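You operate a simulated robot arm through the tools that you are given. There is no shell and no other tool. Be economical: measure what you need, move in short steps, check, and stop when the job is done.

You are at the controls of a simulated two-armed robot. One attempt, no reset.

TASK
Blow the elbow from the pallets clean and lay it in the middle shallow basket.
Fine: use the air nozzle at the service bench; open the red air valve for it and shut it after.

The check looks at the end state, three seconds after you hand in, the way a careful person would. Anything else that was tipped, shoved, dropped, spilled or broken makes it a failure.

THE ROBOT
Two 7-joint arms with two-finger parallel grippers on one trunk, on a base that drives. Base frame: it is fixed to the floor where the robot stands at the start and does not move with it; the origin is under the middle of the robot, x ahead of it, y to its left, z up; the surface under the hand at the start is at about z = 800. Units: mm, degrees, N and s.
The left shoulder is at the start at [70, 163, 1220], the right one opposite. With the tool pointing down near the work surface each hand reaches from about 360 to 880 mm from the robot's upright axis, wherever it stands, measured 20 degrees to its own side. Places, roughly: air nozzle [600, -200, 1200]; black air button [500, -500, 900]; elbow, pipe, tee [-500, 2000, 750]; red air valve [700, -100, 900]; tray [-600, 2200, 700]. Payload 3.43 kg a hand.
The TCP of each hand is the grasp point between the finger pads, 34 mm short of the fingertips. In the tool frame z runs along the fingers and y along their closing line. The gripper opens to 128 mm. The fingers are 24 mm wide and 12 mm thick; the gripper's body (48 by 130 mm) begins 96 mm behind the TCP.
Orientation is told as [roll, pitch, yaw] about the base's x, y, z axes, in that order, counted from this pose: with the fingers straight down and closing along the base's y, the tool's x points along the base's -x, its y along +y and its z along -z.

THE INTERFACE
- The arms move only by the tool servo_tool. It takes "left_series", "right_series" or both (then of equal length, played together; a hand with none holds still); each is a list of rows, each an object of numbers (a shift or turn left out is 0, a gripper value left out holds the last): "dx", "dy", "dz": the shift along the tool's x, y, z in units of 40 mm (1.0 is 40 mm); "ax", "ay", "az": the turn, a rotation vector about the tool's x, y, z in units of 8 degrees (1.0 is 8 degrees); "claw": the gripper command, from -1 (shut) to 1 (fully open), values between in proportion. In form: [{"dx": .., "dy": .., "dz": .., "ax": .., "ay": .., "az": .., "claw": ..}, ...]. A call has 1 to 20 rows; each row shifts and turns the commanded pose from where the row before left it, along the tool's axes as they then stand. A call with a number of a shift or a turn outside -1 to 1 is refused whole. A row lasts 0.2 s, in which the tool goes at most 50 mm and 8.6 degrees; a call with a longer step from one row to the next is refused whole, and so is a gripper value outside its range. Where a pose cannot be reached the arm comes as near as it can. A force on the tool above 50 N (or 10 N above the force at the start of the call, whichever is more), or a blocked arm, ends the call early, and 0.2 s more pass. The fingers move at their own pace (about 153 mm/s each) and stop on an object; they squeeze with about 44 N. The grip force told is the motor's: it shows also when the fingers shut on nothing. Time passes only in rows, and 0.2 s behind the last, so rows that do not move let the fingers close. It gives the time, the measured TCP pose, the force on the tool (base axes), the opening and the grip force at its end, in the units of the frame above (readings bear some noise), with the torque about the TCP (base axes, N m) and any sound that the robot's microphone picked up.
- Cameras (640 x 400 px; columns grow to the right, rows downward): "scene" is now at [137, -30.7, 1461.6]; the picture's right is [-0.32, -0.95, 0.00], its down [-0.43, 0.15, -0.89] and it looks along [0.84, -0.29, -0.45] (base axes); focal length 248 px, centre (320, 200). "left" rides on the left gripper at [76, 11, -160] in its tool frame; the picture's right is [-0.15, 0.99, 0.00], its down [-0.88, -0.13, -0.46] and it looks along [-0.45, -0.07, 0.89] (tool axes); focal length 234 px, centre (320, 200). "right" rides on the right gripper at [76, -11, -160] in its tool frame; the picture's right is [0.15, 0.99, 0.00], its down [-0.88, 0.13, -0.46] and it looks along [-0.45, 0.07, 0.89] (tool axes); focal length 234 px, centre (320, 200). There is no depth. A picture from a camera that has moved, and an enlarged one, comes with that camera's place and axes in the base frame and with its lens.
- grab_frame(camera): a new picture of that camera. No time passes.
- move_column(by): slides the trunk up (or, below 0, down) by that many mm; the arms and the scene camera ride with it, the base frame stays. It gives what a move gives, with no picture.
- roll_base(legs): drives the robot by 1 to 6 legs, each [ahead, left, turn to the left] in mm, mm and degrees, along the robot's own axes; the way and the turn of a leg run together, so that a leg with both is an arc; at most 1500 mm and 180 degrees a leg. The arms and the cameras ride along, it lands a little off, and it stops where it bumps. It gives what a move gives.
- turn_head(pan, tilt): turns the head with the scene camera to pan (to the left, within 86 degrees either way) and tilt (down, from -29 to 69), counted from straight ahead of the robot. It gives what a move gives.
- enlarge(camera, box): a new picture of the part [left, top, right, bottom] of that camera's present view, enlarged. No time passes.
- job_done(): hands the job in; it is judged then, once.

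Go step by step. Nothing tells you exact positions but the pictures and the camera data: compare them with the known pose of the tool, close in by small moves and look again before you grip or let go. The budget is 120 turns and 92 pictures, counting those below and the enlarged ones. Unless the task says otherwise, let go and move clear before handing in, and close with one line.

The tools are called after "Request:" as name(argument=value, ...) on one line, values as JSON. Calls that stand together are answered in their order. servo_tool: Moves the arms, as the interface text tells. Its arguments: {"type":"object","properties":{"left_series":{"type":"array","items":{"type":"object","properties":{"dx":{"type":"number"},"dy":{"type":"number"},"dz":{"type":"number"},"ax":{"type":"number"},"ay":{"type":"number"},"az":{"type":"number"},"claw":{"type":"number"}}}},"right_series":{"type":"array","items":{"type":"object","properties":{"dx":{"type":"number"},"dy":{"type":"number"},"dz":{"type":"number"},"ax":{"type":"number"},"ay":{"type":"number"},"az":{"type":"number"},"claw":{"type":"number"}}}}},"required":[]} The other tools are called the same way: move_column (by) slides the trunk up or down; roll_base (legs) drives the base; turn_head (pan, tilt) turns the head that bears the scene camera; grab_frame (camera) takes a picture; enlarge (camera, box) takes an enlarged picture of a part of a camera's view; job_done () hands the job in.

At the start:

```text
time_s: 0.0
left_tool_pos: [517.7, 64.2, 1245.0]
left_tcp_rot: [0.0, 0.0, 0.1]
left_contact_force: [-0.9, -0.4, -1.1]
left_moment: [-0.01, 0.02, -0.01]
left_opening: 127.8
left_grasp_force: 0.1
right_tool_pos: [470.4, -374.7, 1278.7]
right_tcp_rot: [0.1, 0.0, 0.0]
right_contact_force: [0.4, 0.5, 0.9]
right_moment: [-0.02, -0.01, 0.0]
right_opening: 128.2
right_grasp_force: 0.0
trunk travel left (down, up): [-700.0, 240.0]
robot x, y, heading: [1.6, 0.0, -0.2]
head pan, tilt: [-18.7, 26.9]
```

scene: 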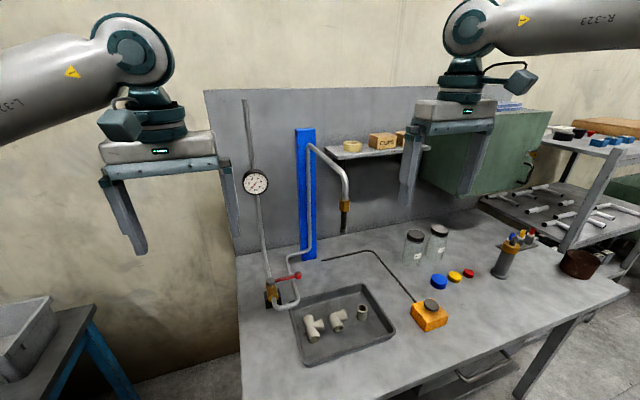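
right: 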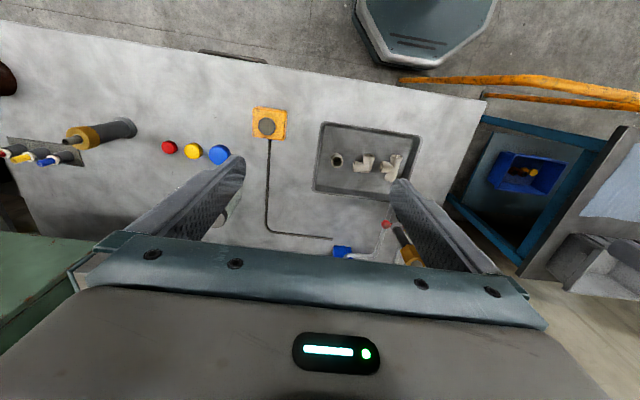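
left: 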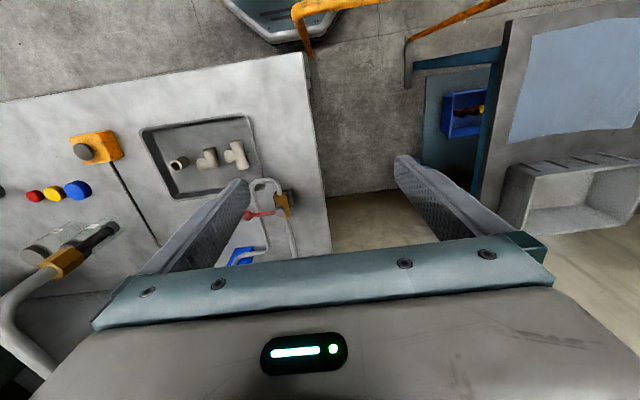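

I see the service bench with the gauge, red valve, blue column with nozzle, button and a tray with other fittings. The pallets should be behind to the left; I look there first.

Request:
turn_head(pan=86, tilt=25)

Request:
enlarge(camera="scene", box=[0, 0, 640, 400])

```text
time_s: 1.8
left_tool_pos: [518.3, 63.1, 1244.3]
left_tcp_rot: [-0.1, -0.1, 0.2]
left_contact_force: [-0.1, 0.2, -0.3]
left_moment: [-0.02, 0.0, -0.01]
left_opening: 128.0
left_grasp_force: 0.1
right_tool_pos: [470.4, -375.1, 1279.8]
right_tcp_rot: [0.0, 0.0, 0.0]
right_contact_force: [0.6, -0.5, 0.9]
right_moment: [0.0, -0.02, 0.02]
right_opening: 128.0
right_grasp_force: 0.1
trunk travel left (down, up): [-700.0, 240.0]
robot x, y, heading: [-3.1, -1.1, -0.0]
head pan, tilt: [85.9, 25.0]
```

```text
1.00 times, centred on (320, 200) of scene (not enlarged: the box is as wide or as high as the picture)
camera zoom: at [56.8, 90.6, 1464.7], right [1.0, -0.07, 0.0], down [-0.03, -0.42, -0.91], along [0.06, 0.9, -0.42], focal length 248 px, centre (320, 200)
```

zoom: 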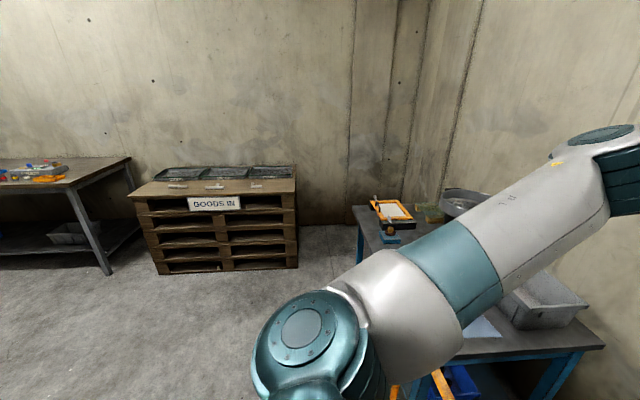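

The pallets "GOODS IN" stand at the left with three shallow containers at the back and three parts in front. I zoom in.

Request:
enlarge(camera="scene", box=[130, 150, 310, 262])

Request:
enlarge(camera="scene", box=[340, 170, 620, 345])

```text
3.56 times, centred on (220, 206) of scene
camera zoom: at [56.8, 90.6, 1464.7], right [1.0, -0.07, 0.0], down [-0.03, -0.42, -0.91], along [0.06, 0.9, -0.42], focal length 881 px, centre (676, 179)
```

zoom: 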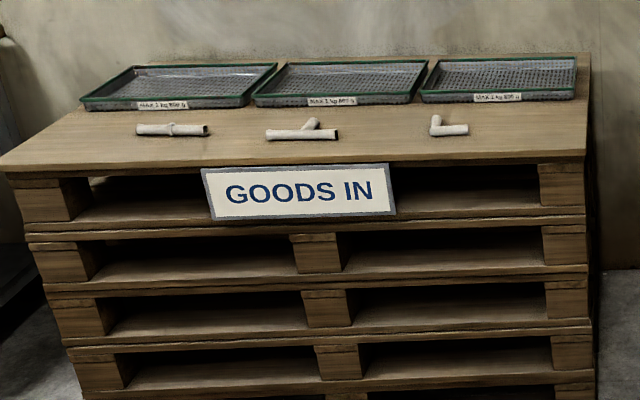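

```text
2.29 times, centred on (480, 258) of scene
camera zoom: at [56.8, 90.6, 1464.7], right [1.0, -0.07, 0.0], down [-0.03, -0.42, -0.91], along [0.06, 0.9, -0.42], focal length 566 px, centre (-46, 69)
```

zoom: 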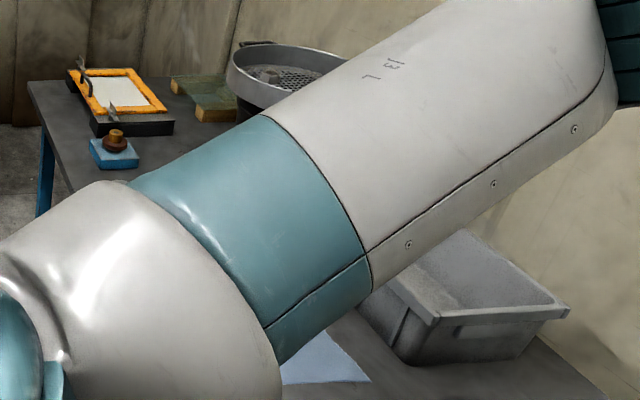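

Three shallow baskets on the pallets, with pipe, tee and elbow (right) in front. Before driving I check the floor to my left for obstacles (orange bars).

Request:
turn_head(pan=80, tilt=66)

Request:
grab_frame(camera="scene")

Request:
turn_head(pan=40, tilt=55)

Request:
grab_frame(camera="scene")

```text
time_s: 2.9
left_tool_pos: [516.7, 63.3, 1245.2]
left_tcp_rot: [0.0, 0.0, 0.1]
left_contact_force: [0.2, -0.2, 0.4]
left_moment: [0.01, -0.02, 0.0]
left_opening: 127.9
left_grasp_force: 0.0
right_tool_pos: [470.2, -375.5, 1279.8]
right_tcp_rot: [0.0, -0.1, -0.1]
right_contact_force: [0.2, 0.6, -0.1]
right_moment: [0.0, 0.0, 0.0]
right_opening: 128.1
right_grasp_force: 0.1
trunk travel left (down, up): [-700.0, 240.0]
robot x, y, heading: [2.6, -0.4, 0.4]
head pan, tilt: [80.0, 66.0]
```

```text
85 pictures are left
camera scene: at [60.5, 57.3, 1408.1], right [0.98, -0.17, 0.0], down [-0.16, -0.9, -0.41], along [0.07, 0.4, -0.91], focal length 248 px, centre (320, 200)
```

scene: 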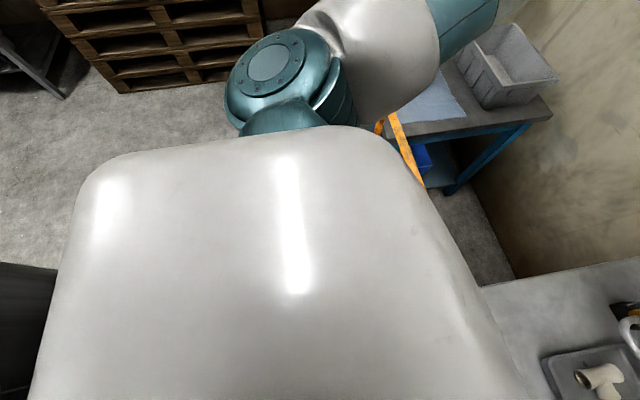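

```text
time_s: 4.0
left_tool_pos: [517.4, 62.7, 1243.9]
left_tcp_rot: [-0.1, 0.1, 0.2]
left_contact_force: [0.1, 0.9, -0.1]
left_moment: [0.0, 0.02, -0.03]
left_opening: 128.0
left_grasp_force: 0.1
right_tool_pos: [469.9, -373.9, 1279.5]
right_tcp_rot: [0.1, 0.0, 0.0]
right_contact_force: [0.3, -0.4, -0.5]
right_moment: [0.03, 0.0, -0.01]
right_opening: 127.7
right_grasp_force: 0.0
trunk travel left (down, up): [-700.0, 240.0]
robot x, y, heading: [2.3, -0.3, 0.3]
head pan, tilt: [40.0, 55.0]
```

```text
84 pictures are left
camera scene: at [105.4, 45.1, 1420.6], right [0.64, -0.77, 0.0], down [-0.63, -0.53, -0.57], along [0.44, 0.37, -0.82], focal length 248 px, centre (320, 200)
```

scene: 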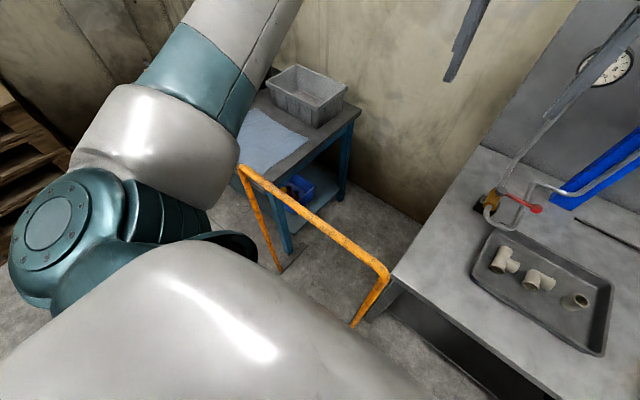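

A guard rail stands in front-left between me and the bench gap. I check back-left and back-right before driving.

Request:
turn_head(pan=86, tilt=45)

Request:
grab_frame(camera="scene")

Request:
turn_head(pan=-86, tilt=40)

Request:
grab_frame(camera="scene")

```text
time_s: 5.1
left_tool_pos: [517.8, 63.0, 1243.6]
left_tcp_rot: [0.0, 0.0, 0.0]
left_contact_force: [-0.2, -0.4, -0.4]
left_moment: [0.01, 0.03, 0.01]
left_opening: 127.8
left_grasp_force: 0.1
right_tool_pos: [469.6, -375.2, 1279.8]
right_tcp_rot: [0.0, 0.0, 0.0]
right_contact_force: [-0.6, -0.5, 0.1]
right_moment: [-0.01, -0.01, -0.03]
right_opening: 128.1
right_grasp_force: 0.1
trunk travel left (down, up): [-700.0, 240.0]
robot x, y, heading: [4.1, 1.4, -0.2]
head pan, tilt: [85.9, 45.0]
```

```text
83 pictures are left
camera scene: at [56.0, 79.8, 1434.1], right [1.0, -0.07, 0.0], down [-0.05, -0.71, -0.71], along [0.05, 0.71, -0.71], focal length 248 px, centre (320, 200)
```

scene: 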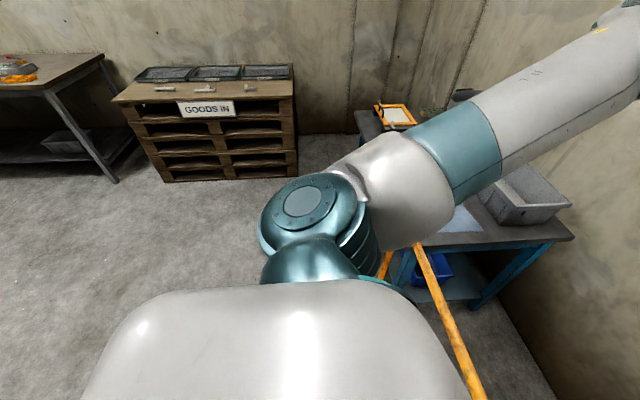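

```text
time_s: 7.7
left_tool_pos: [518.8, 63.2, 1244.6]
left_tcp_rot: [0.0, 0.0, 0.1]
left_contact_force: [-0.2, -0.1, 0.6]
left_moment: [0.0, -0.04, -0.02]
left_opening: 128.0
left_grasp_force: 0.0
right_tool_pos: [470.3, -374.7, 1278.2]
right_tcp_rot: [0.0, 0.0, -0.1]
right_contact_force: [-0.1, 0.5, 0.5]
right_moment: [0.01, 0.03, 0.0]
right_opening: 128.1
right_grasp_force: 0.0
trunk travel left (down, up): [-700.0, 240.0]
robot x, y, heading: [-0.9, -2.3, 0.4]
head pan, tilt: [-85.9, 40.0]
```

```text
82 pictures are left
camera scene: at [56.3, -86.1, 1441.3], right [-1.0, -0.07, 0.0], down [-0.05, 0.64, -0.77], along [0.05, -0.76, -0.64], focal length 248 px, centre (320, 200)
```

scene: 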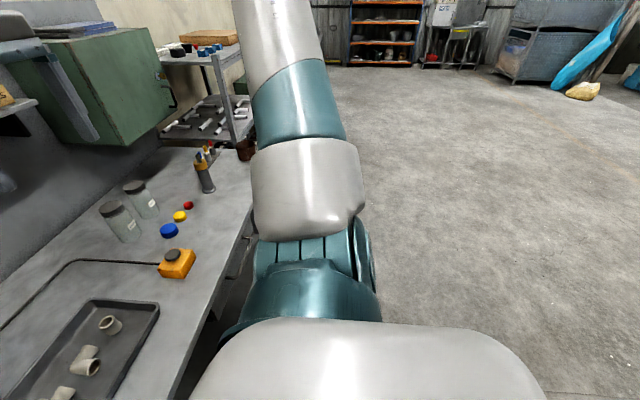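

Floor is open. Elbow is near [-330, 1930, 745]; I back away from the bench, turn left and drive towards the pallets.

Request:
roll_base(legs=[[-300, 0, 0], [0, 0, 90], [1250, 0, 0]])

Request:
turn_head(pan=0, tilt=40)

Request:
grab_frame(camera="scene")

Request:
grab_frame(camera="left")

```text
time_s: 19.5
left_tool_pos: [-368.4, 1772.5, 1244.4]
left_tcp_rot: [0.0, 0.1, 90.0]
left_contact_force: [-1.4, 0.6, -0.2]
left_moment: [0.02, 0.01, -0.02]
left_opening: 127.8
left_grasp_force: 0.0
right_tool_pos: [70.6, 1724.1, 1279.7]
right_tcp_rot: [0.0, 0.0, 89.9]
right_contact_force: [0.1, 0.3, -0.2]
right_moment: [0.0, 0.01, 0.0]
right_opening: 127.9
right_grasp_force: 0.1
trunk travel left (down, up): [-700.0, 240.0]
robot x, y, heading: [-306.3, 1257.0, 89.9]
head pan, tilt: [-85.9, 40.0]
```

```text
time_s: 21.1
left_tool_pos: [-368.3, 1772.4, 1245.0]
left_tcp_rot: [0.1, 0.0, 90.0]
left_contact_force: [0.4, -0.1, -0.3]
left_moment: [0.01, 0.0, 0.02]
left_opening: 127.8
left_grasp_force: 0.1
right_tool_pos: [69.6, 1724.6, 1279.7]
right_tcp_rot: [0.0, 0.0, 89.9]
right_contact_force: [0.5, 0.1, 0.1]
right_moment: [0.03, 0.02, -0.01]
right_opening: 128.1
right_grasp_force: 0.0
trunk travel left (down, up): [-700.0, 240.0]
robot x, y, heading: [-308.3, 1255.0, 90.0]
head pan, tilt: [0.0, 40.0]
```

```text
81 pictures are left
camera scene: at [-305.1, 1389.3, 1441.3], right [1.0, 0.0, 0.0], down [0.0, -0.64, -0.77], along [0.0, 0.77, -0.64], focal length 248 px, centre (320, 200)
```

scene: 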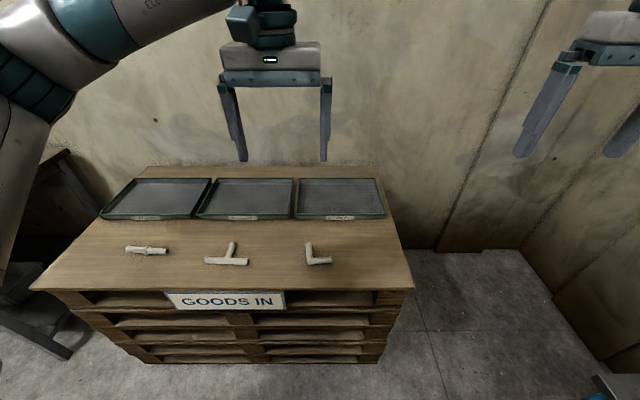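

```text
80 pictures are left
camera left: at [-378.7, 1697.0, 1403.7], right [-0.99, 0.15, 0.0], down [0.13, 0.88, 0.46], along [0.07, 0.45, -0.89], focal length 234 px, centre (320, 200)
```

left: 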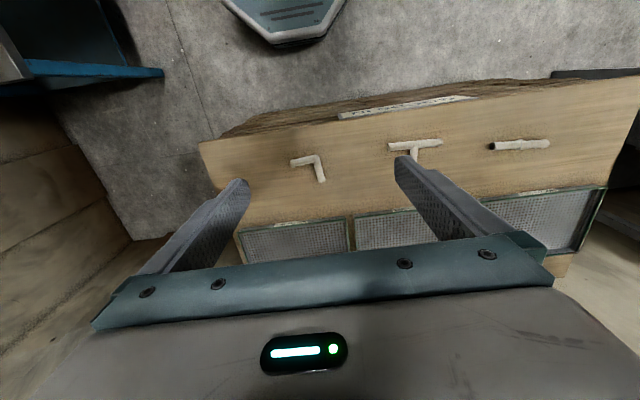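

I can see the elbow with its corner at about [-340, 1895, 750], one leg along +x, one along +y. A closer look from the hand.

Request:
enlarge(camera="left", box=[270, 130, 366, 190])

Request:
enlarge(camera="scene", box=[180, 165, 404, 305])

```text
6.67 times, centred on (318, 160) of left
camera zoom: at [-378.7, 1697.0, 1403.7], right [-0.99, 0.15, 0.0], down [0.13, 0.88, 0.46], along [0.07, 0.45, -0.89], focal length 1561 px, centre (333, 467)
```

zoom: 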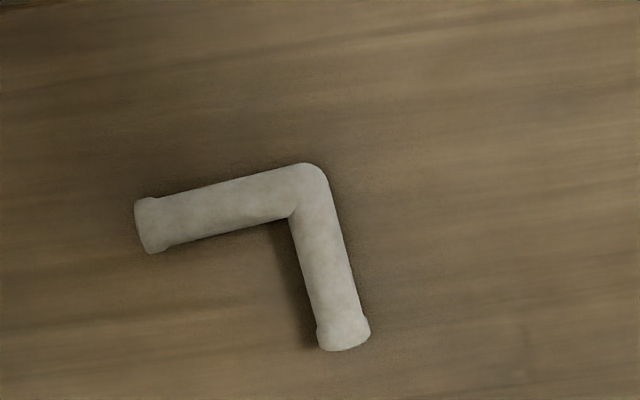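

```text
2.86 times, centred on (292, 235) of scene
camera zoom: at [-305.1, 1389.3, 1441.3], right [1.0, 0.0, 0.0], down [0.0, -0.64, -0.77], along [0.0, 0.77, -0.64], focal length 708 px, centre (400, 100)
```

zoom: 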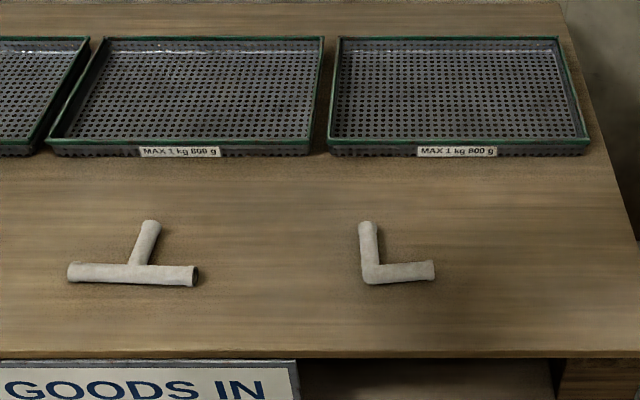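

The elbow legs are ~75 mm long and ~22 mm thick, rotated ~4°. I open to ~75 mm and descend over the y-leg to about z 836.

Request:
servo_tool(left_series=[{"dx": -0.354, "dy": -0.06, "dz": 0.85, "claw": 0.15}, {"dx": -0.354, "dy": -0.06, "dz": 0.85}, {"dx": -0.354, "dy": -0.06, "dz": 0.85}, {"dx": -0.354, "dy": -0.06, "dz": 0.85}, {"dx": -0.354, "dy": -0.06, "dz": 0.85}, {"dx": -0.354, "dy": -0.06, "dz": 0.85}, {"dx": -0.354, "dy": -0.06, "dz": 0.85}, {"dx": -0.354, "dy": -0.06, "dz": 0.85}, {"dx": -0.354, "dy": -0.06, "dz": 0.85}, {"dx": -0.354, "dy": -0.06, "dz": 0.85}, {"dx": -0.354, "dy": -0.06, "dz": 0.85}, {"dx": -0.354, "dy": -0.06, "dz": 0.85, "az": 0}, {"az": -0.5}, {}])

Request:
grab_frame(camera="left")

Request:
enlarge(camera="scene", box=[260, 200, 404, 290])

```text
time_s: 24.1
left_tool_pos: [-339.1, 1944.3, 834.8]
left_tcp_rot: [0.1, -0.1, 94.0]
left_contact_force: [-0.4, -0.2, 0.7]
left_moment: [0.0, 0.0, -0.01]
left_opening: 73.4
left_grasp_force: 0.0
right_tool_pos: [71.0, 1723.8, 1279.6]
right_tcp_rot: [0.0, 0.1, 89.9]
right_contact_force: [1.1, 0.3, 0.6]
right_moment: [-0.01, -0.01, -0.01]
right_opening: 127.7
right_grasp_force: 0.1
trunk travel left (down, up): [-700.0, 240.0]
robot x, y, heading: [-307.6, 1252.2, 89.8]
head pan, tilt: [0.0, 40.0]
```

```text
77 pictures are left
camera left: at [-345.2, 1867.4, 994.5], right [-1.0, 0.08, 0.0], down [0.07, 0.89, 0.46], along [0.04, 0.45, -0.89], focal length 234 px, centre (320, 200)
```

left: 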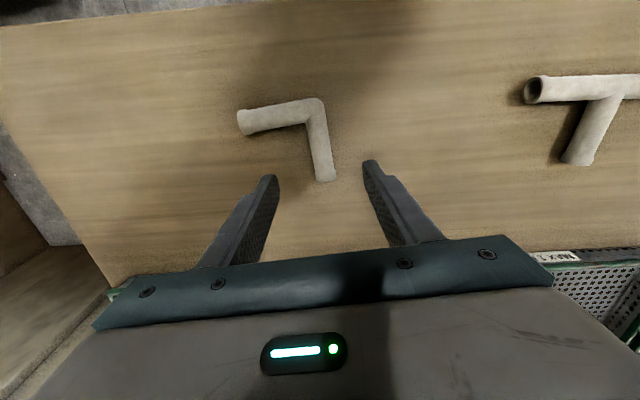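

```text
4.44 times, centred on (332, 245) of scene
camera zoom: at [-305.1, 1389.5, 1441.3], right [1.0, 0.0, 0.0], down [0.0, -0.64, -0.77], along [0.0, 0.77, -0.64], focal length 1101 px, centre (267, 0)
```

zoom: 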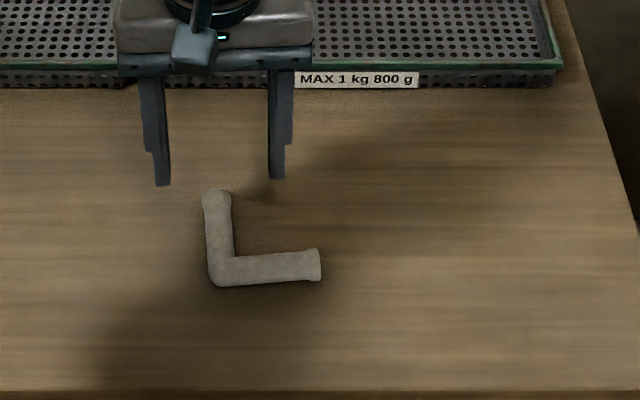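

Fingers straddle the y-leg. The surface may be at 730–745, so I descend to ~785 first and then feel down.

Request:
servo_tool(left_series=[{"dz": 0.6}, {"dz": 0.6}, {}])

Request:
grab_frame(camera="left")

Request:
enlarge(camera="scene", box=[260, 200, 404, 290])

```text
time_s: 24.9
left_tool_pos: [-340.0, 1942.0, 787.5]
left_tcp_rot: [-0.1, 0.0, 94.0]
left_contact_force: [0.7, 0.1, -0.2]
left_moment: [0.03, 0.03, 0.04]
left_opening: 73.6
left_grasp_force: 0.1
right_tool_pos: [69.5, 1723.3, 1279.8]
right_tcp_rot: [0.0, 0.0, 90.0]
right_contact_force: [-0.8, 0.6, 0.3]
right_moment: [0.03, 0.0, -0.01]
right_opening: 128.1
right_grasp_force: 0.0
trunk travel left (down, up): [-700.0, 240.0]
robot x, y, heading: [-307.3, 1254.8, 90.2]
head pan, tilt: [0.0, 40.0]
```

```text
75 pictures are left
camera left: at [-345.0, 1865.4, 946.9], right [-1.0, 0.08, 0.0], down [0.07, 0.89, 0.46], along [0.04, 0.45, -0.89], focal length 234 px, centre (320, 200)
```

left: 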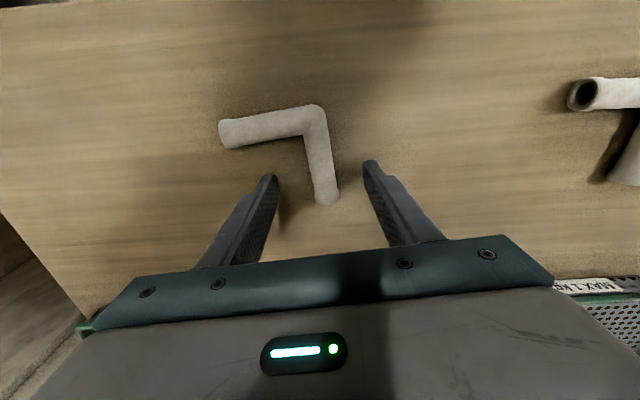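

```text
4.44 times, centred on (332, 245) of scene
camera zoom: at [-305.1, 1389.0, 1441.4], right [1.0, 0.0, 0.0], down [0.0, -0.64, -0.77], along [0.0, 0.77, -0.64], focal length 1101 px, centre (267, 0)
```

zoom: 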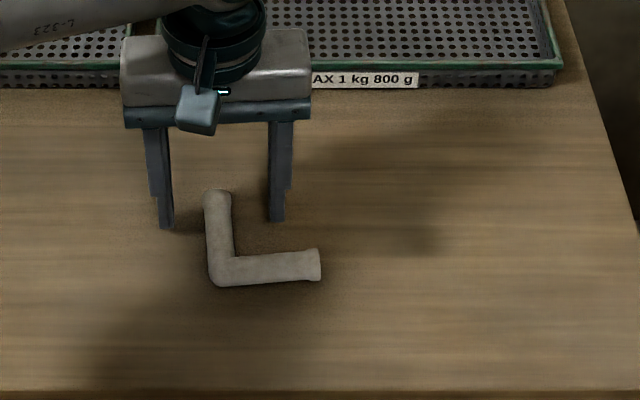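

Tips hover about 20 mm over the board; I ease down in 5 mm steps.

Request:
servo_tool(left_series=[{"dz": 0.12}, {"dz": 0.12}, {"dz": 0.12}, {"dz": 0.1}, {}])

Request:
enlarge(camera="left", box=[200, 90, 440, 240])

Request:
enlarge(camera="scene", box=[276, 210, 372, 270])

```text
time_s: 26.1
left_tool_pos: [-339.8, 1943.6, 774.3]
left_tcp_rot: [-0.1, -0.3, 93.9]
left_contact_force: [-0.6, 1.8, 25.0]
left_moment: [-0.29, 0.96, -0.02]
left_opening: 73.8
left_grasp_force: 0.4
right_tool_pos: [69.7, 1721.6, 1281.5]
right_tcp_rot: [0.0, -0.1, 89.9]
right_contact_force: [0.3, -0.5, 0.5]
right_moment: [0.0, -0.01, 0.01]
right_opening: 127.9
right_grasp_force: 0.2
trunk travel left (down, up): [-700.0, 240.0]
robot x, y, heading: [-306.4, 1253.5, 90.0]
head pan, tilt: [0.0, 40.0]
```

```text
2.67 times, centred on (320, 165) of left
camera zoom: at [-344.7, 1865.8, 933.0], right [-1.0, 0.08, 0.0], down [0.07, 0.89, 0.46], along [0.04, 0.46, -0.89], focal length 624 px, centre (320, 293)
```

zoom: 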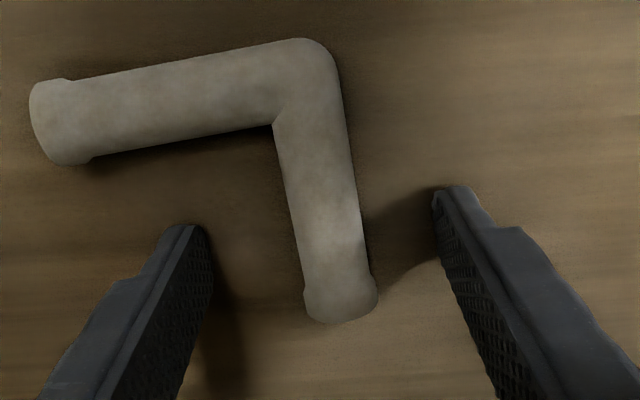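

```text
6.67 times, centred on (324, 240) of scene
camera zoom: at [-304.8, 1386.3, 1442.0], right [1.0, 0.0, 0.0], down [0.0, -0.64, -0.77], along [0.0, 0.77, -0.64], focal length 1651 px, centre (293, -67)
```

zoom: 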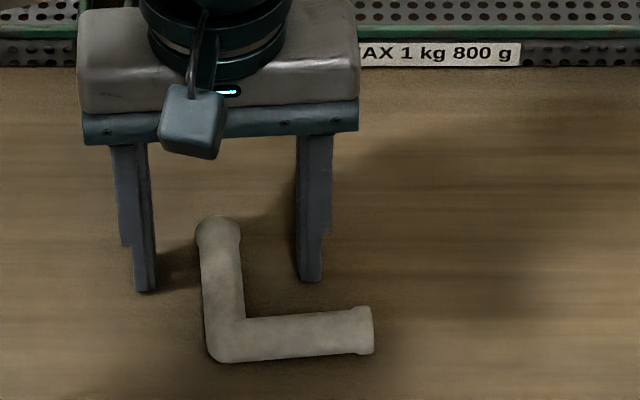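

Contact at TCP z≈774 (surface ≈740). I lift 3 mm and close on the leg.

Request:
servo_tool(left_series=[{"dz": -0.2}, {"claw": -1}, {}, {}, {}])

Request:
enlarge(camera="left", box=[200, 90, 440, 240])

```text
time_s: 27.3
left_tool_pos: [-338.5, 1944.6, 778.9]
left_tcp_rot: [0.0, 0.0, 94.0]
left_contact_force: [2.3, 0.0, 0.0]
left_moment: [0.1, -0.19, 0.23]
left_opening: 12.5
left_grasp_force: 44.9
right_tool_pos: [70.5, 1725.1, 1279.6]
right_tcp_rot: [-0.1, 0.0, 89.8]
right_contact_force: [-0.7, -0.2, -1.0]
right_moment: [-0.01, -0.01, 0.01]
right_opening: 127.8
right_grasp_force: 0.0
trunk travel left (down, up): [-700.0, 240.0]
robot x, y, heading: [-304.9, 1251.9, 90.2]
head pan, tilt: [0.0, 40.0]
```

```text
2.67 times, centred on (320, 165) of left
camera zoom: at [-344.7, 1867.4, 937.1], right [-1.0, 0.08, 0.0], down [0.07, 0.89, 0.46], along [0.04, 0.45, -0.89], focal length 624 px, centre (320, 293)
```

zoom: 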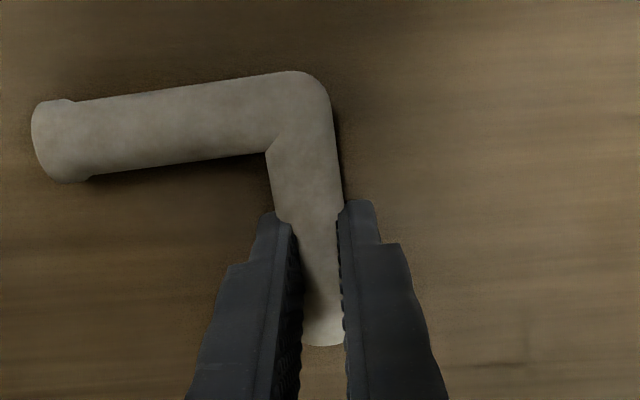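

Gripped, though opening 12.5 is smaller than expected; I lift 80 mm and look.

Request:
servo_tool(left_series=[{"dz": -0.3}, {"dz": -0.7}, {"dz": -1}, {}])

Request:
enlarge(camera="left", box=[200, 90, 440, 240])

Request:
enlarge(camera="scene", box=[260, 180, 404, 270])

```text
time_s: 28.3
left_tool_pos: [-339.7, 1945.5, 856.5]
left_tcp_rot: [-0.1, 0.0, 94.0]
left_contact_force: [0.9, -0.1, 0.2]
left_moment: [-0.02, 0.04, -0.03]
left_opening: 0.0
left_grasp_force: 32.8
right_tool_pos: [70.3, 1725.1, 1279.9]
right_tcp_rot: [0.0, 0.0, 89.8]
right_contact_force: [-0.4, 0.3, 0.7]
right_moment: [0.01, 0.0, 0.01]
right_opening: 127.8
right_grasp_force: 0.1
trunk travel left (down, up): [-700.0, 240.0]
robot x, y, heading: [-307.9, 1253.7, 89.9]
head pan, tilt: [0.0, 40.0]
```

```text
2.67 times, centred on (320, 165) of left
camera zoom: at [-345.2, 1868.7, 1016.2], right [-1.0, 0.08, 0.0], down [0.07, 0.89, 0.46], along [0.03, 0.45, -0.89], focal length 624 px, centre (320, 293)
```

zoom: 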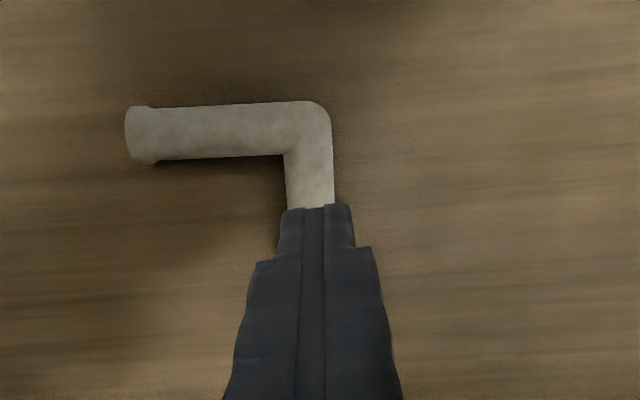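

```text
4.44 times, centred on (332, 225) of scene
camera zoom: at [-305.1, 1389.9, 1441.3], right [1.0, 0.0, 0.0], down [0.0, -0.64, -0.77], along [0.0, 0.77, -0.64], focal length 1101 px, centre (267, 89)
```

zoom: 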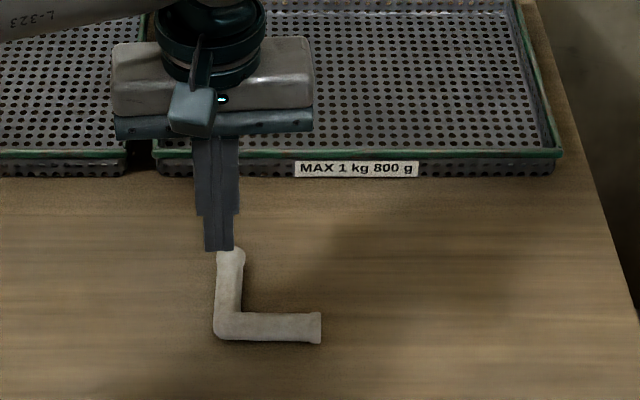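

It slipped out: the fingers only held the top of the tube, and the elbow now lies ~28 mm further along +y, flat. I open, realign over it and look again.

Request:
servo_tool(left_series=[{"claw": -0.2}, {"dx": -0.3, "dy": -0.06, "az": 0.25}, {"dx": -0.32, "dy": -0.06, "az": 0.25}, {}])

Request:
enlarge(camera="left", box=[200, 90, 440, 240])

Request:
enlarge(camera="scene", box=[260, 180, 404, 270])

```text
time_s: 29.3
left_tool_pos: [-334.9, 1970.1, 857.6]
left_tcp_rot: [0.0, 0.0, 90.0]
left_contact_force: [-0.3, 0.7, -0.2]
left_moment: [0.02, -0.02, -0.04]
left_opening: 51.3
left_grasp_force: 0.0
right_tool_pos: [70.8, 1724.9, 1280.2]
right_tcp_rot: [0.0, 0.0, 90.0]
right_contact_force: [0.5, 0.6, 0.2]
right_moment: [-0.02, 0.0, 0.01]
right_opening: 128.2
right_grasp_force: 0.1
trunk travel left (down, up): [-700.0, 240.0]
robot x, y, heading: [-303.6, 1255.8, 89.8]
head pan, tilt: [0.0, 40.0]
```

```text
2.67 times, centred on (320, 165) of left
camera zoom: at [-346.6, 1894.3, 1017.1], right [-0.99, 0.15, 0.0], down [0.13, 0.88, 0.46], along [0.07, 0.45, -0.89], focal length 624 px, centre (320, 293)
```

zoom: 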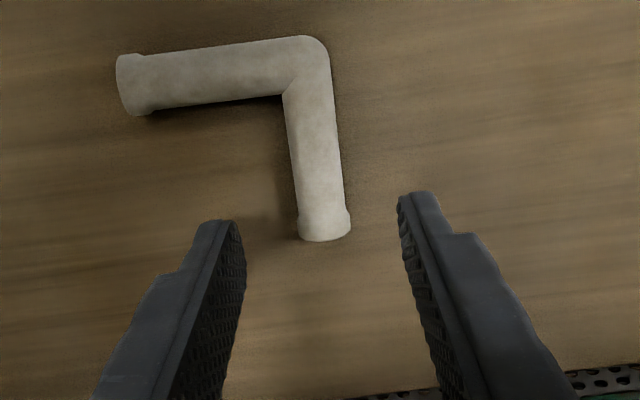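

```text
4.44 times, centred on (332, 225) of scene
camera zoom: at [-305.4, 1389.2, 1441.4], right [1.0, 0.0, 0.0], down [0.0, -0.64, -0.77], along [0.0, 0.77, -0.64], focal length 1101 px, centre (267, 89)
```

zoom: 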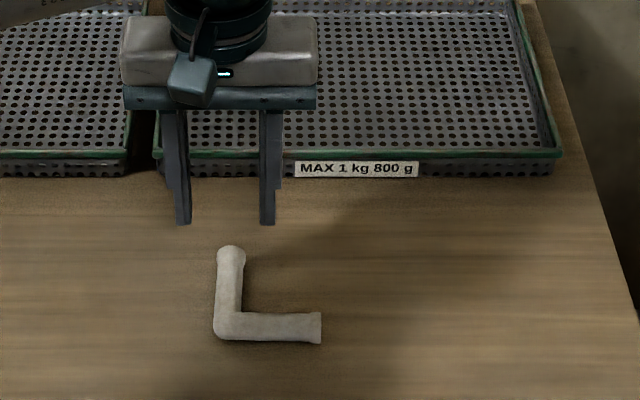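

Elbow's y-leg spans y≈1931–2003 at x≈-335. I narrow the opening to ~36 mm and go down gently right beside the tube, feeling for contact.

Request:
servo_tool(left_series=[{"claw": -0.4, "dz": 0.7}, {"dz": 0.7}, {"dz": 0.4}, {"dz": 0.1}, {}])

Request:
enlarge(camera="left", box=[200, 90, 440, 240])

Request:
enlarge(camera="scene", box=[276, 200, 372, 260])

```text
time_s: 30.5
left_tool_pos: [-335.8, 1970.8, 781.4]
left_tcp_rot: [0.0, -0.1, 90.1]
left_contact_force: [0.2, -0.1, -1.0]
left_moment: [-0.04, -0.01, -0.03]
left_opening: 38.3
left_grasp_force: 0.0
right_tool_pos: [69.6, 1724.9, 1278.3]
right_tcp_rot: [0.0, 0.1, 90.1]
right_contact_force: [0.5, -0.8, 0.1]
right_moment: [-0.01, 0.0, 0.0]
right_opening: 128.0
right_grasp_force: 0.1
trunk travel left (down, up): [-700.0, 240.0]
robot x, y, heading: [-306.8, 1254.3, 90.0]
head pan, tilt: [0.0, 40.0]
```

```text
2.67 times, centred on (320, 165) of left
camera zoom: at [-346.8, 1893.5, 941.2], right [-0.99, 0.15, 0.0], down [0.13, 0.88, 0.46], along [0.07, 0.45, -0.89], focal length 624 px, centre (320, 293)
```

zoom: 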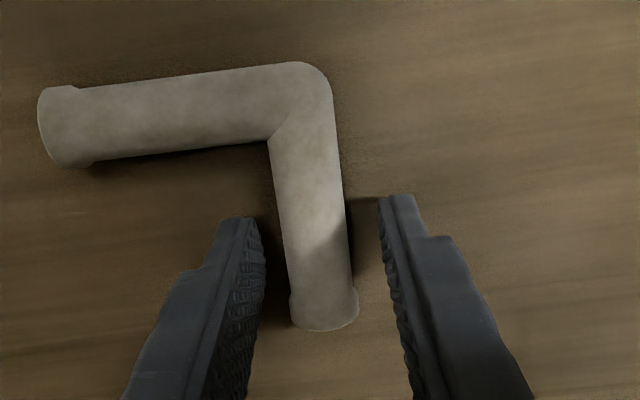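

```text
6.67 times, centred on (324, 230) of scene
camera zoom: at [-305.1, 1389.3, 1441.3], right [1.0, 0.0, 0.0], down [0.0, -0.64, -0.77], along [0.0, 0.77, -0.64], focal length 1651 px, centre (293, 0)
```

zoom: 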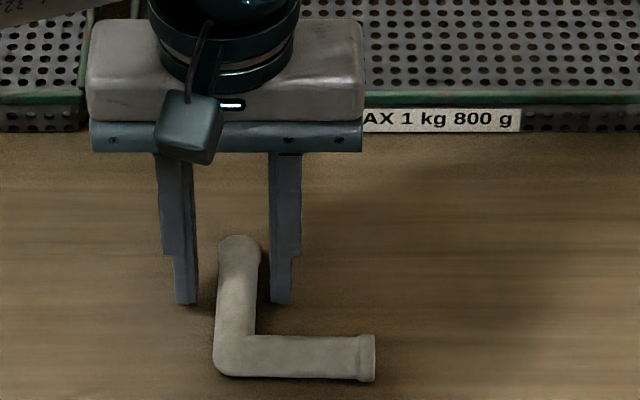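

Fingers straddle the tube well. Down in 3 mm steps to feel the board.

Request:
servo_tool(left_series=[{"dz": 0.08}, {"dz": 0.08}, {}])

Request:
servo_tool(left_series=[{"dz": 0.08}, {"dz": 0.08}, {}])

Request:
enlarge(camera="scene", box=[276, 200, 372, 260])

```text
time_s: 31.3
left_tool_pos: [-337.1, 1969.3, 775.6]
left_tcp_rot: [0.0, 0.0, 90.0]
left_contact_force: [0.5, -0.5, -0.7]
left_moment: [0.01, 0.02, 0.0]
left_opening: 38.4
left_grasp_force: 0.0
right_tool_pos: [71.2, 1723.9, 1279.8]
right_tcp_rot: [0.0, -0.1, 89.9]
right_contact_force: [0.2, 0.3, 0.0]
right_moment: [-0.03, 0.05, -0.03]
right_opening: 127.8
right_grasp_force: 0.1
trunk travel left (down, up): [-700.0, 240.0]
robot x, y, heading: [-305.5, 1249.9, 89.8]
head pan, tilt: [0.0, 40.0]
```

```text
time_s: 32.1
left_tool_pos: [-336.6, 1967.9, 772.1]
left_tcp_rot: [-0.1, -0.4, 90.0]
left_contact_force: [-0.8, 3.3, 29.2]
left_moment: [-0.19, 0.6, -0.16]
left_opening: 39.0
left_grasp_force: 0.6
right_tool_pos: [70.4, 1721.8, 1281.1]
right_tcp_rot: [0.0, 0.0, 89.8]
right_contact_force: [1.0, -0.3, -0.8]
right_moment: [0.0, -0.01, 0.01]
right_opening: 128.1
right_grasp_force: 0.0
trunk travel left (down, up): [-700.0, 240.0]
robot x, y, heading: [-303.4, 1257.3, 90.1]
head pan, tilt: [0.0, 40.0]
```

```text
6.67 times, centred on (324, 230) of scene
camera zoom: at [-305.0, 1385.9, 1442.1], right [1.0, 0.0, 0.0], down [0.0, -0.64, -0.77], along [0.0, 0.77, -0.64], focal length 1651 px, centre (293, 0)
```

zoom: 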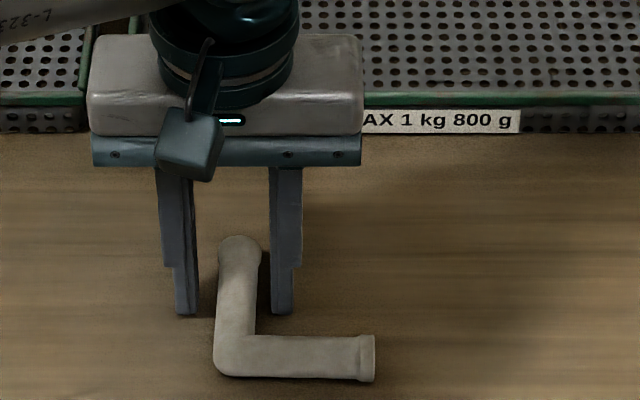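

Contact again at tip height ≈739. I relieve by 4 mm, staying barely off the board, and close.

Request:
servo_tool(left_series=[{"dz": -0.1}, {"claw": -1}, {}, {}, {}])

Request:
enlarge(camera="left", box=[200, 90, 440, 240])

Request:
enlarge(camera="scene", box=[276, 200, 372, 260])

```text
time_s: 33.3
left_tool_pos: [-336.7, 1968.3, 774.7]
left_tcp_rot: [-0.1, -0.1, 90.1]
left_contact_force: [-3.7, -4.2, 19.8]
left_moment: [-0.36, -0.03, 0.3]
left_opening: 12.1
left_grasp_force: 43.5
right_tool_pos: [69.9, 1722.0, 1280.4]
right_tcp_rot: [0.0, -0.1, 89.8]
right_contact_force: [0.2, 0.4, -0.5]
right_moment: [0.03, -0.01, 0.02]
right_opening: 128.1
right_grasp_force: 0.0
trunk travel left (down, up): [-700.0, 240.0]
robot x, y, heading: [-306.5, 1256.1, 90.1]
head pan, tilt: [0.0, 40.0]
```

```text
2.67 times, centred on (320, 165) of left
camera zoom: at [-347.3, 1890.9, 933.3], right [-0.99, 0.15, 0.0], down [0.13, 0.88, 0.46], along [0.07, 0.45, -0.89], focal length 624 px, centre (320, 293)
```

zoom: 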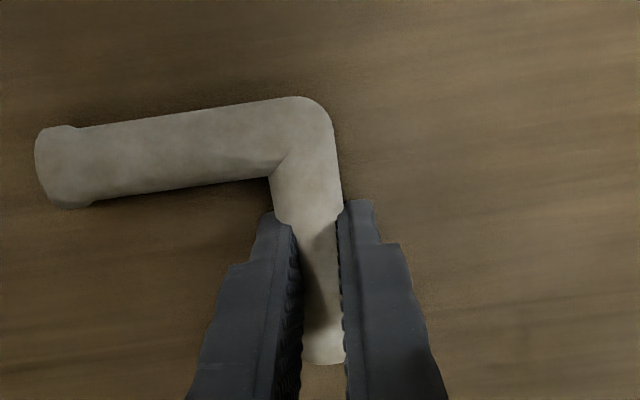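

```text
6.67 times, centred on (324, 230) of scene
camera zoom: at [-305.3, 1386.5, 1441.6], right [1.0, 0.0, 0.0], down [0.0, -0.64, -0.77], along [0.0, 0.77, -0.64], focal length 1651 px, centre (293, 0)
```

zoom: 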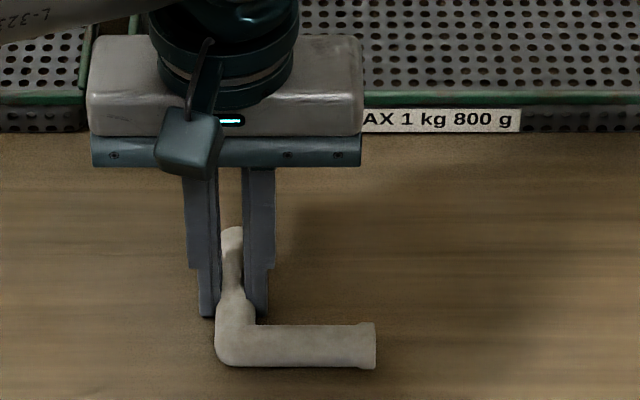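

The fingers now reach fully down the tube. I lift slowly and check the opening.

Request:
servo_tool(left_series=[{"dz": -0.15}, {"dz": -0.15}, {"dz": -0.2}, {"dz": -0.25}, {}])

Request:
enlarge(camera="scene", box=[276, 200, 372, 260])

```text
time_s: 34.5
left_tool_pos: [-335.5, 1968.5, 803.6]
left_tcp_rot: [0.1, 0.1, 90.0]
left_contact_force: [-0.6, -0.8, -1.0]
left_moment: [-0.01, 0.0, -0.01]
left_opening: 22.3
left_grasp_force: 43.6
right_tool_pos: [71.3, 1724.6, 1279.7]
right_tcp_rot: [0.0, 0.0, 90.0]
right_contact_force: [-1.6, -0.4, 0.3]
right_moment: [0.01, 0.01, -0.01]
right_opening: 128.0
right_grasp_force: 0.0
trunk travel left (down, up): [-700.0, 240.0]
robot x, y, heading: [-303.5, 1257.2, 89.8]
head pan, tilt: [0.0, 40.0]
```

```text
6.67 times, centred on (324, 230) of scene
camera zoom: at [-305.1, 1389.3, 1441.3], right [1.0, 0.0, 0.0], down [0.0, -0.64, -0.77], along [0.0, 0.77, -0.64], focal length 1651 px, centre (293, 0)
```

zoom: 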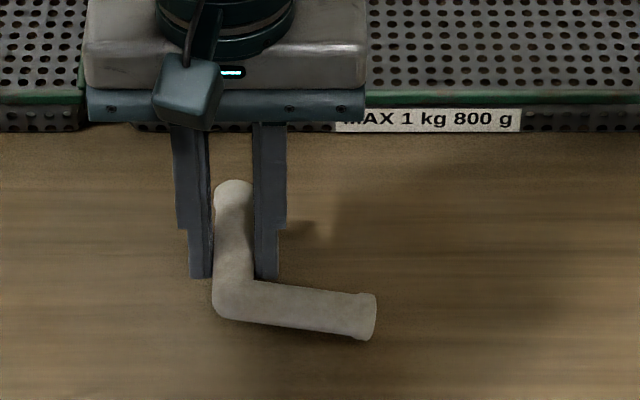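

Opening 22.3 and the elbow comes up with the fingers. I lift on to carrying height.

Request:
servo_tool(left_series=[{"dz": -0.5}, {"dz": -0.9}, {"dz": -0.9}, {"dz": -0.9}, {"dz": -0.9}, {"dz": -0.9}, {"dz": -0.9}, {"dz": -0.9}, {"dz": -0.9}, {"dz": -0.9}, {"dz": -0.9}, {}])

Request:
enlarge(camera="left", box=[200, 90, 440, 240])

Request:
grab_frame(camera="scene")

```text
time_s: 37.1
left_tool_pos: [-335.2, 1968.5, 1181.7]
left_tcp_rot: [-0.1, 0.1, 90.0]
left_contact_force: [0.2, 0.4, -1.2]
left_moment: [-0.01, 0.01, 0.02]
left_opening: 22.1
left_grasp_force: 44.4
right_tool_pos: [70.6, 1725.6, 1280.7]
right_tcp_rot: [0.1, 0.0, 89.9]
right_contact_force: [-0.6, 0.2, 0.0]
right_moment: [-0.01, -0.01, 0.01]
right_opening: 127.8
right_grasp_force: 0.1
trunk travel left (down, up): [-700.0, 240.0]
robot x, y, heading: [-305.9, 1258.2, 89.7]
head pan, tilt: [0.0, 40.0]
```

```text
2.67 times, centred on (320, 165) of left
camera zoom: at [-346.7, 1893.7, 1340.8], right [-0.99, 0.15, 0.0], down [0.13, 0.88, 0.45], along [0.07, 0.45, -0.89], focal length 624 px, centre (320, 293)
```

zoom: 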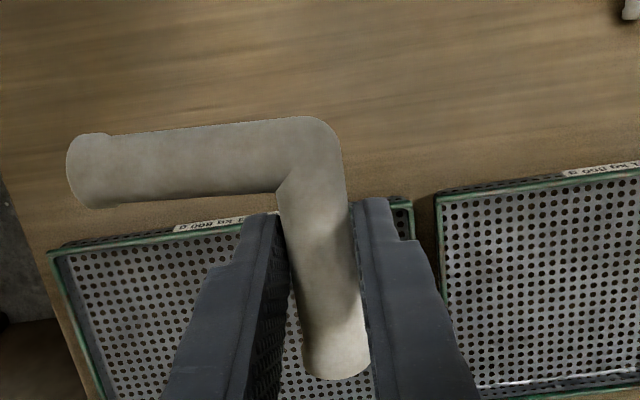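

```text
59 pictures are left
camera scene: at [-305.5, 1390.0, 1441.2], right [1.0, 0.0, 0.0], down [0.0, -0.64, -0.77], along [0.0, 0.77, -0.64], focal length 248 px, centre (320, 200)
```

scene: 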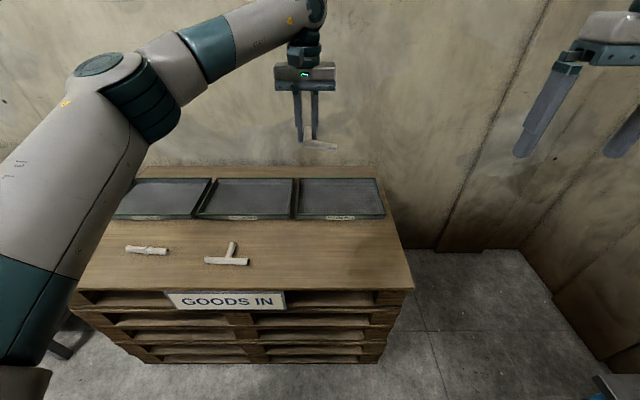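

The elbow is firmly held. I retract the hand to a compact carry pose and drive back to the bench, a bit more to the right this time.

Request:
servo_tool(left_series=[{"dx": 0.9, "dz": -0.35}, {"dx": 0.9, "dz": -0.35}, {"dx": 0.9, "dz": -0.35}, {"dx": 0.9, "dz": -0.35}, {"dx": 0.9, "dz": -0.35}, {}])

Request:
roll_base(legs=[[-1255, 0, 0], [0, 0, -90], [290, -100, 0]])

Request:
turn_head(pan=-5, tilt=40)

Request:
grab_frame(camera="scene")

```text
time_s: 38.5
left_tool_pos: [-334.3, 1788.8, 1253.2]
left_tcp_rot: [0.0, 0.0, 90.0]
left_contact_force: [1.1, -0.2, -0.8]
left_moment: [0.0, 0.05, -0.04]
left_opening: 22.1
left_grasp_force: 44.0
right_tool_pos: [70.0, 1725.6, 1279.9]
right_tcp_rot: [0.0, 0.1, 89.9]
right_contact_force: [1.2, -1.1, 0.3]
right_moment: [-0.02, 0.0, -0.02]
right_opening: 128.2
right_grasp_force: 0.1
trunk travel left (down, up): [-700.0, 240.0]
robot x, y, heading: [-305.0, 1255.0, 89.9]
head pan, tilt: [0.0, 40.0]
```

```text
time_s: 50.2
left_tool_pos: [509.5, -31.5, 1254.8]
left_tcp_rot: [0.0, -0.1, 0.5]
left_contact_force: [-0.2, -0.4, -1.0]
left_moment: [0.02, -0.04, 0.01]
left_opening: 22.2
left_grasp_force: 43.8
right_tool_pos: [450.1, -437.2, 1280.4]
right_tcp_rot: [0.0, -0.1, 0.5]
right_contact_force: [-0.4, -0.5, 0.2]
right_moment: [0.02, 0.0, -0.03]
right_opening: 127.8
right_grasp_force: 0.0
trunk travel left (down, up): [-700.0, 240.0]
robot x, y, heading: [-21.6, -63.2, 0.5]
head pan, tilt: [0.0, 40.0]
```

```text
time_s: 50.8
left_tool_pos: [510.1, -32.1, 1255.1]
left_tcp_rot: [0.0, 0.0, 0.5]
left_contact_force: [0.4, -0.2, -0.5]
left_moment: [0.02, -0.03, -0.04]
left_opening: 22.2
left_grasp_force: 44.2
right_tool_pos: [451.4, -437.4, 1279.8]
right_tcp_rot: [0.0, 0.0, 0.5]
right_contact_force: [0.0, 0.4, 0.5]
right_moment: [-0.03, 0.02, -0.02]
right_opening: 128.1
right_grasp_force: 0.1
trunk travel left (down, up): [-700.0, 240.0]
robot x, y, heading: [-22.0, -67.7, 0.3]
head pan, tilt: [-5.0, 40.0]
```

```text
58 pictures are left
camera scene: at [113.4, -73.9, 1441.2], right [-0.08, -1.0, 0.0], down [-0.64, 0.05, -0.77], along [0.76, -0.06, -0.64], focal length 248 px, centre (320, 200)
```

scene: 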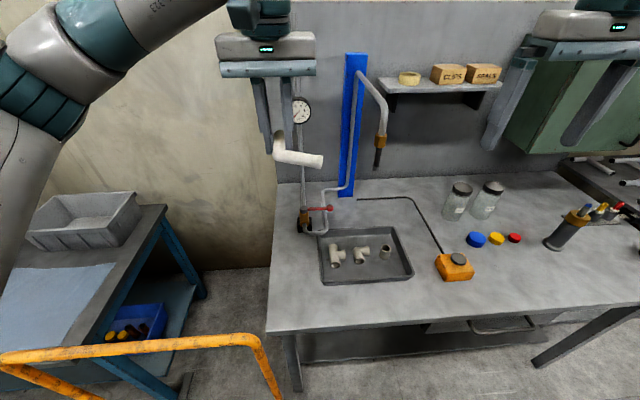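

Robot stands at (-22,-65). Nozzle tip triangulates to about [584, -243, 1125], pointing straight down. I zoom on the valve, nozzle and button.

Request:
enlarge(camera="scene", box=[280, 170, 376, 230])

Request:
enlarge(camera="scene", box=[320, 90, 480, 290])

Request:
grab_frame(camera="right")

```text
6.67 times, centred on (328, 200) of scene
camera zoom: at [113.4, -73.9, 1441.2], right [-0.08, -1.0, 0.0], down [-0.64, 0.05, -0.77], along [0.76, -0.06, -0.64], focal length 1651 px, centre (267, 200)
```

zoom: 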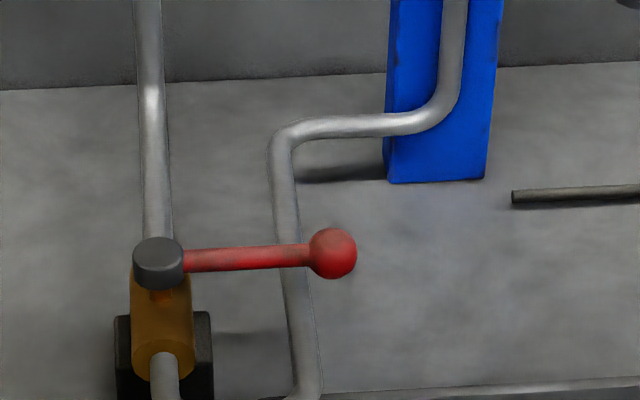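

```text
2.00 times, centred on (400, 190) of scene
camera zoom: at [113.4, -73.9, 1441.2], right [-0.08, -1.0, 0.0], down [-0.64, 0.05, -0.77], along [0.76, -0.06, -0.64], focal length 495 px, centre (160, 220)
```

zoom: 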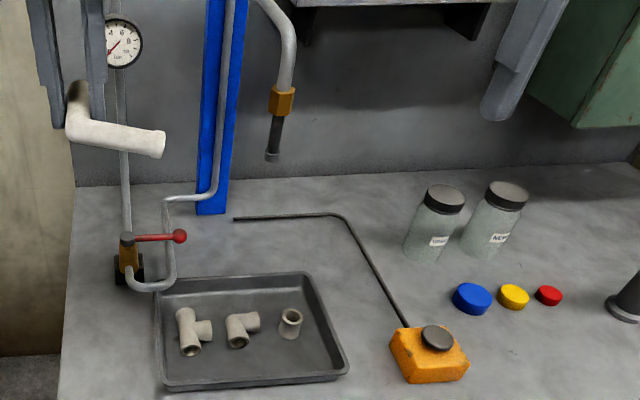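

```text
55 pictures are left
camera right: at [374.7, -449.0, 1438.9], right [-0.15, 0.99, 0.0], down [0.88, 0.14, 0.46], along [0.45, 0.07, -0.89], focal length 234 px, centre (320, 200)
```

right: 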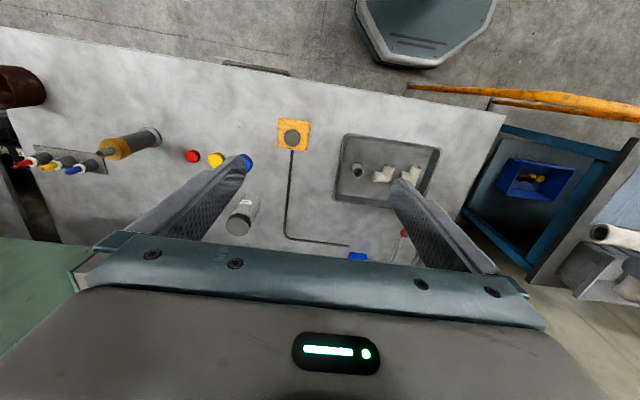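

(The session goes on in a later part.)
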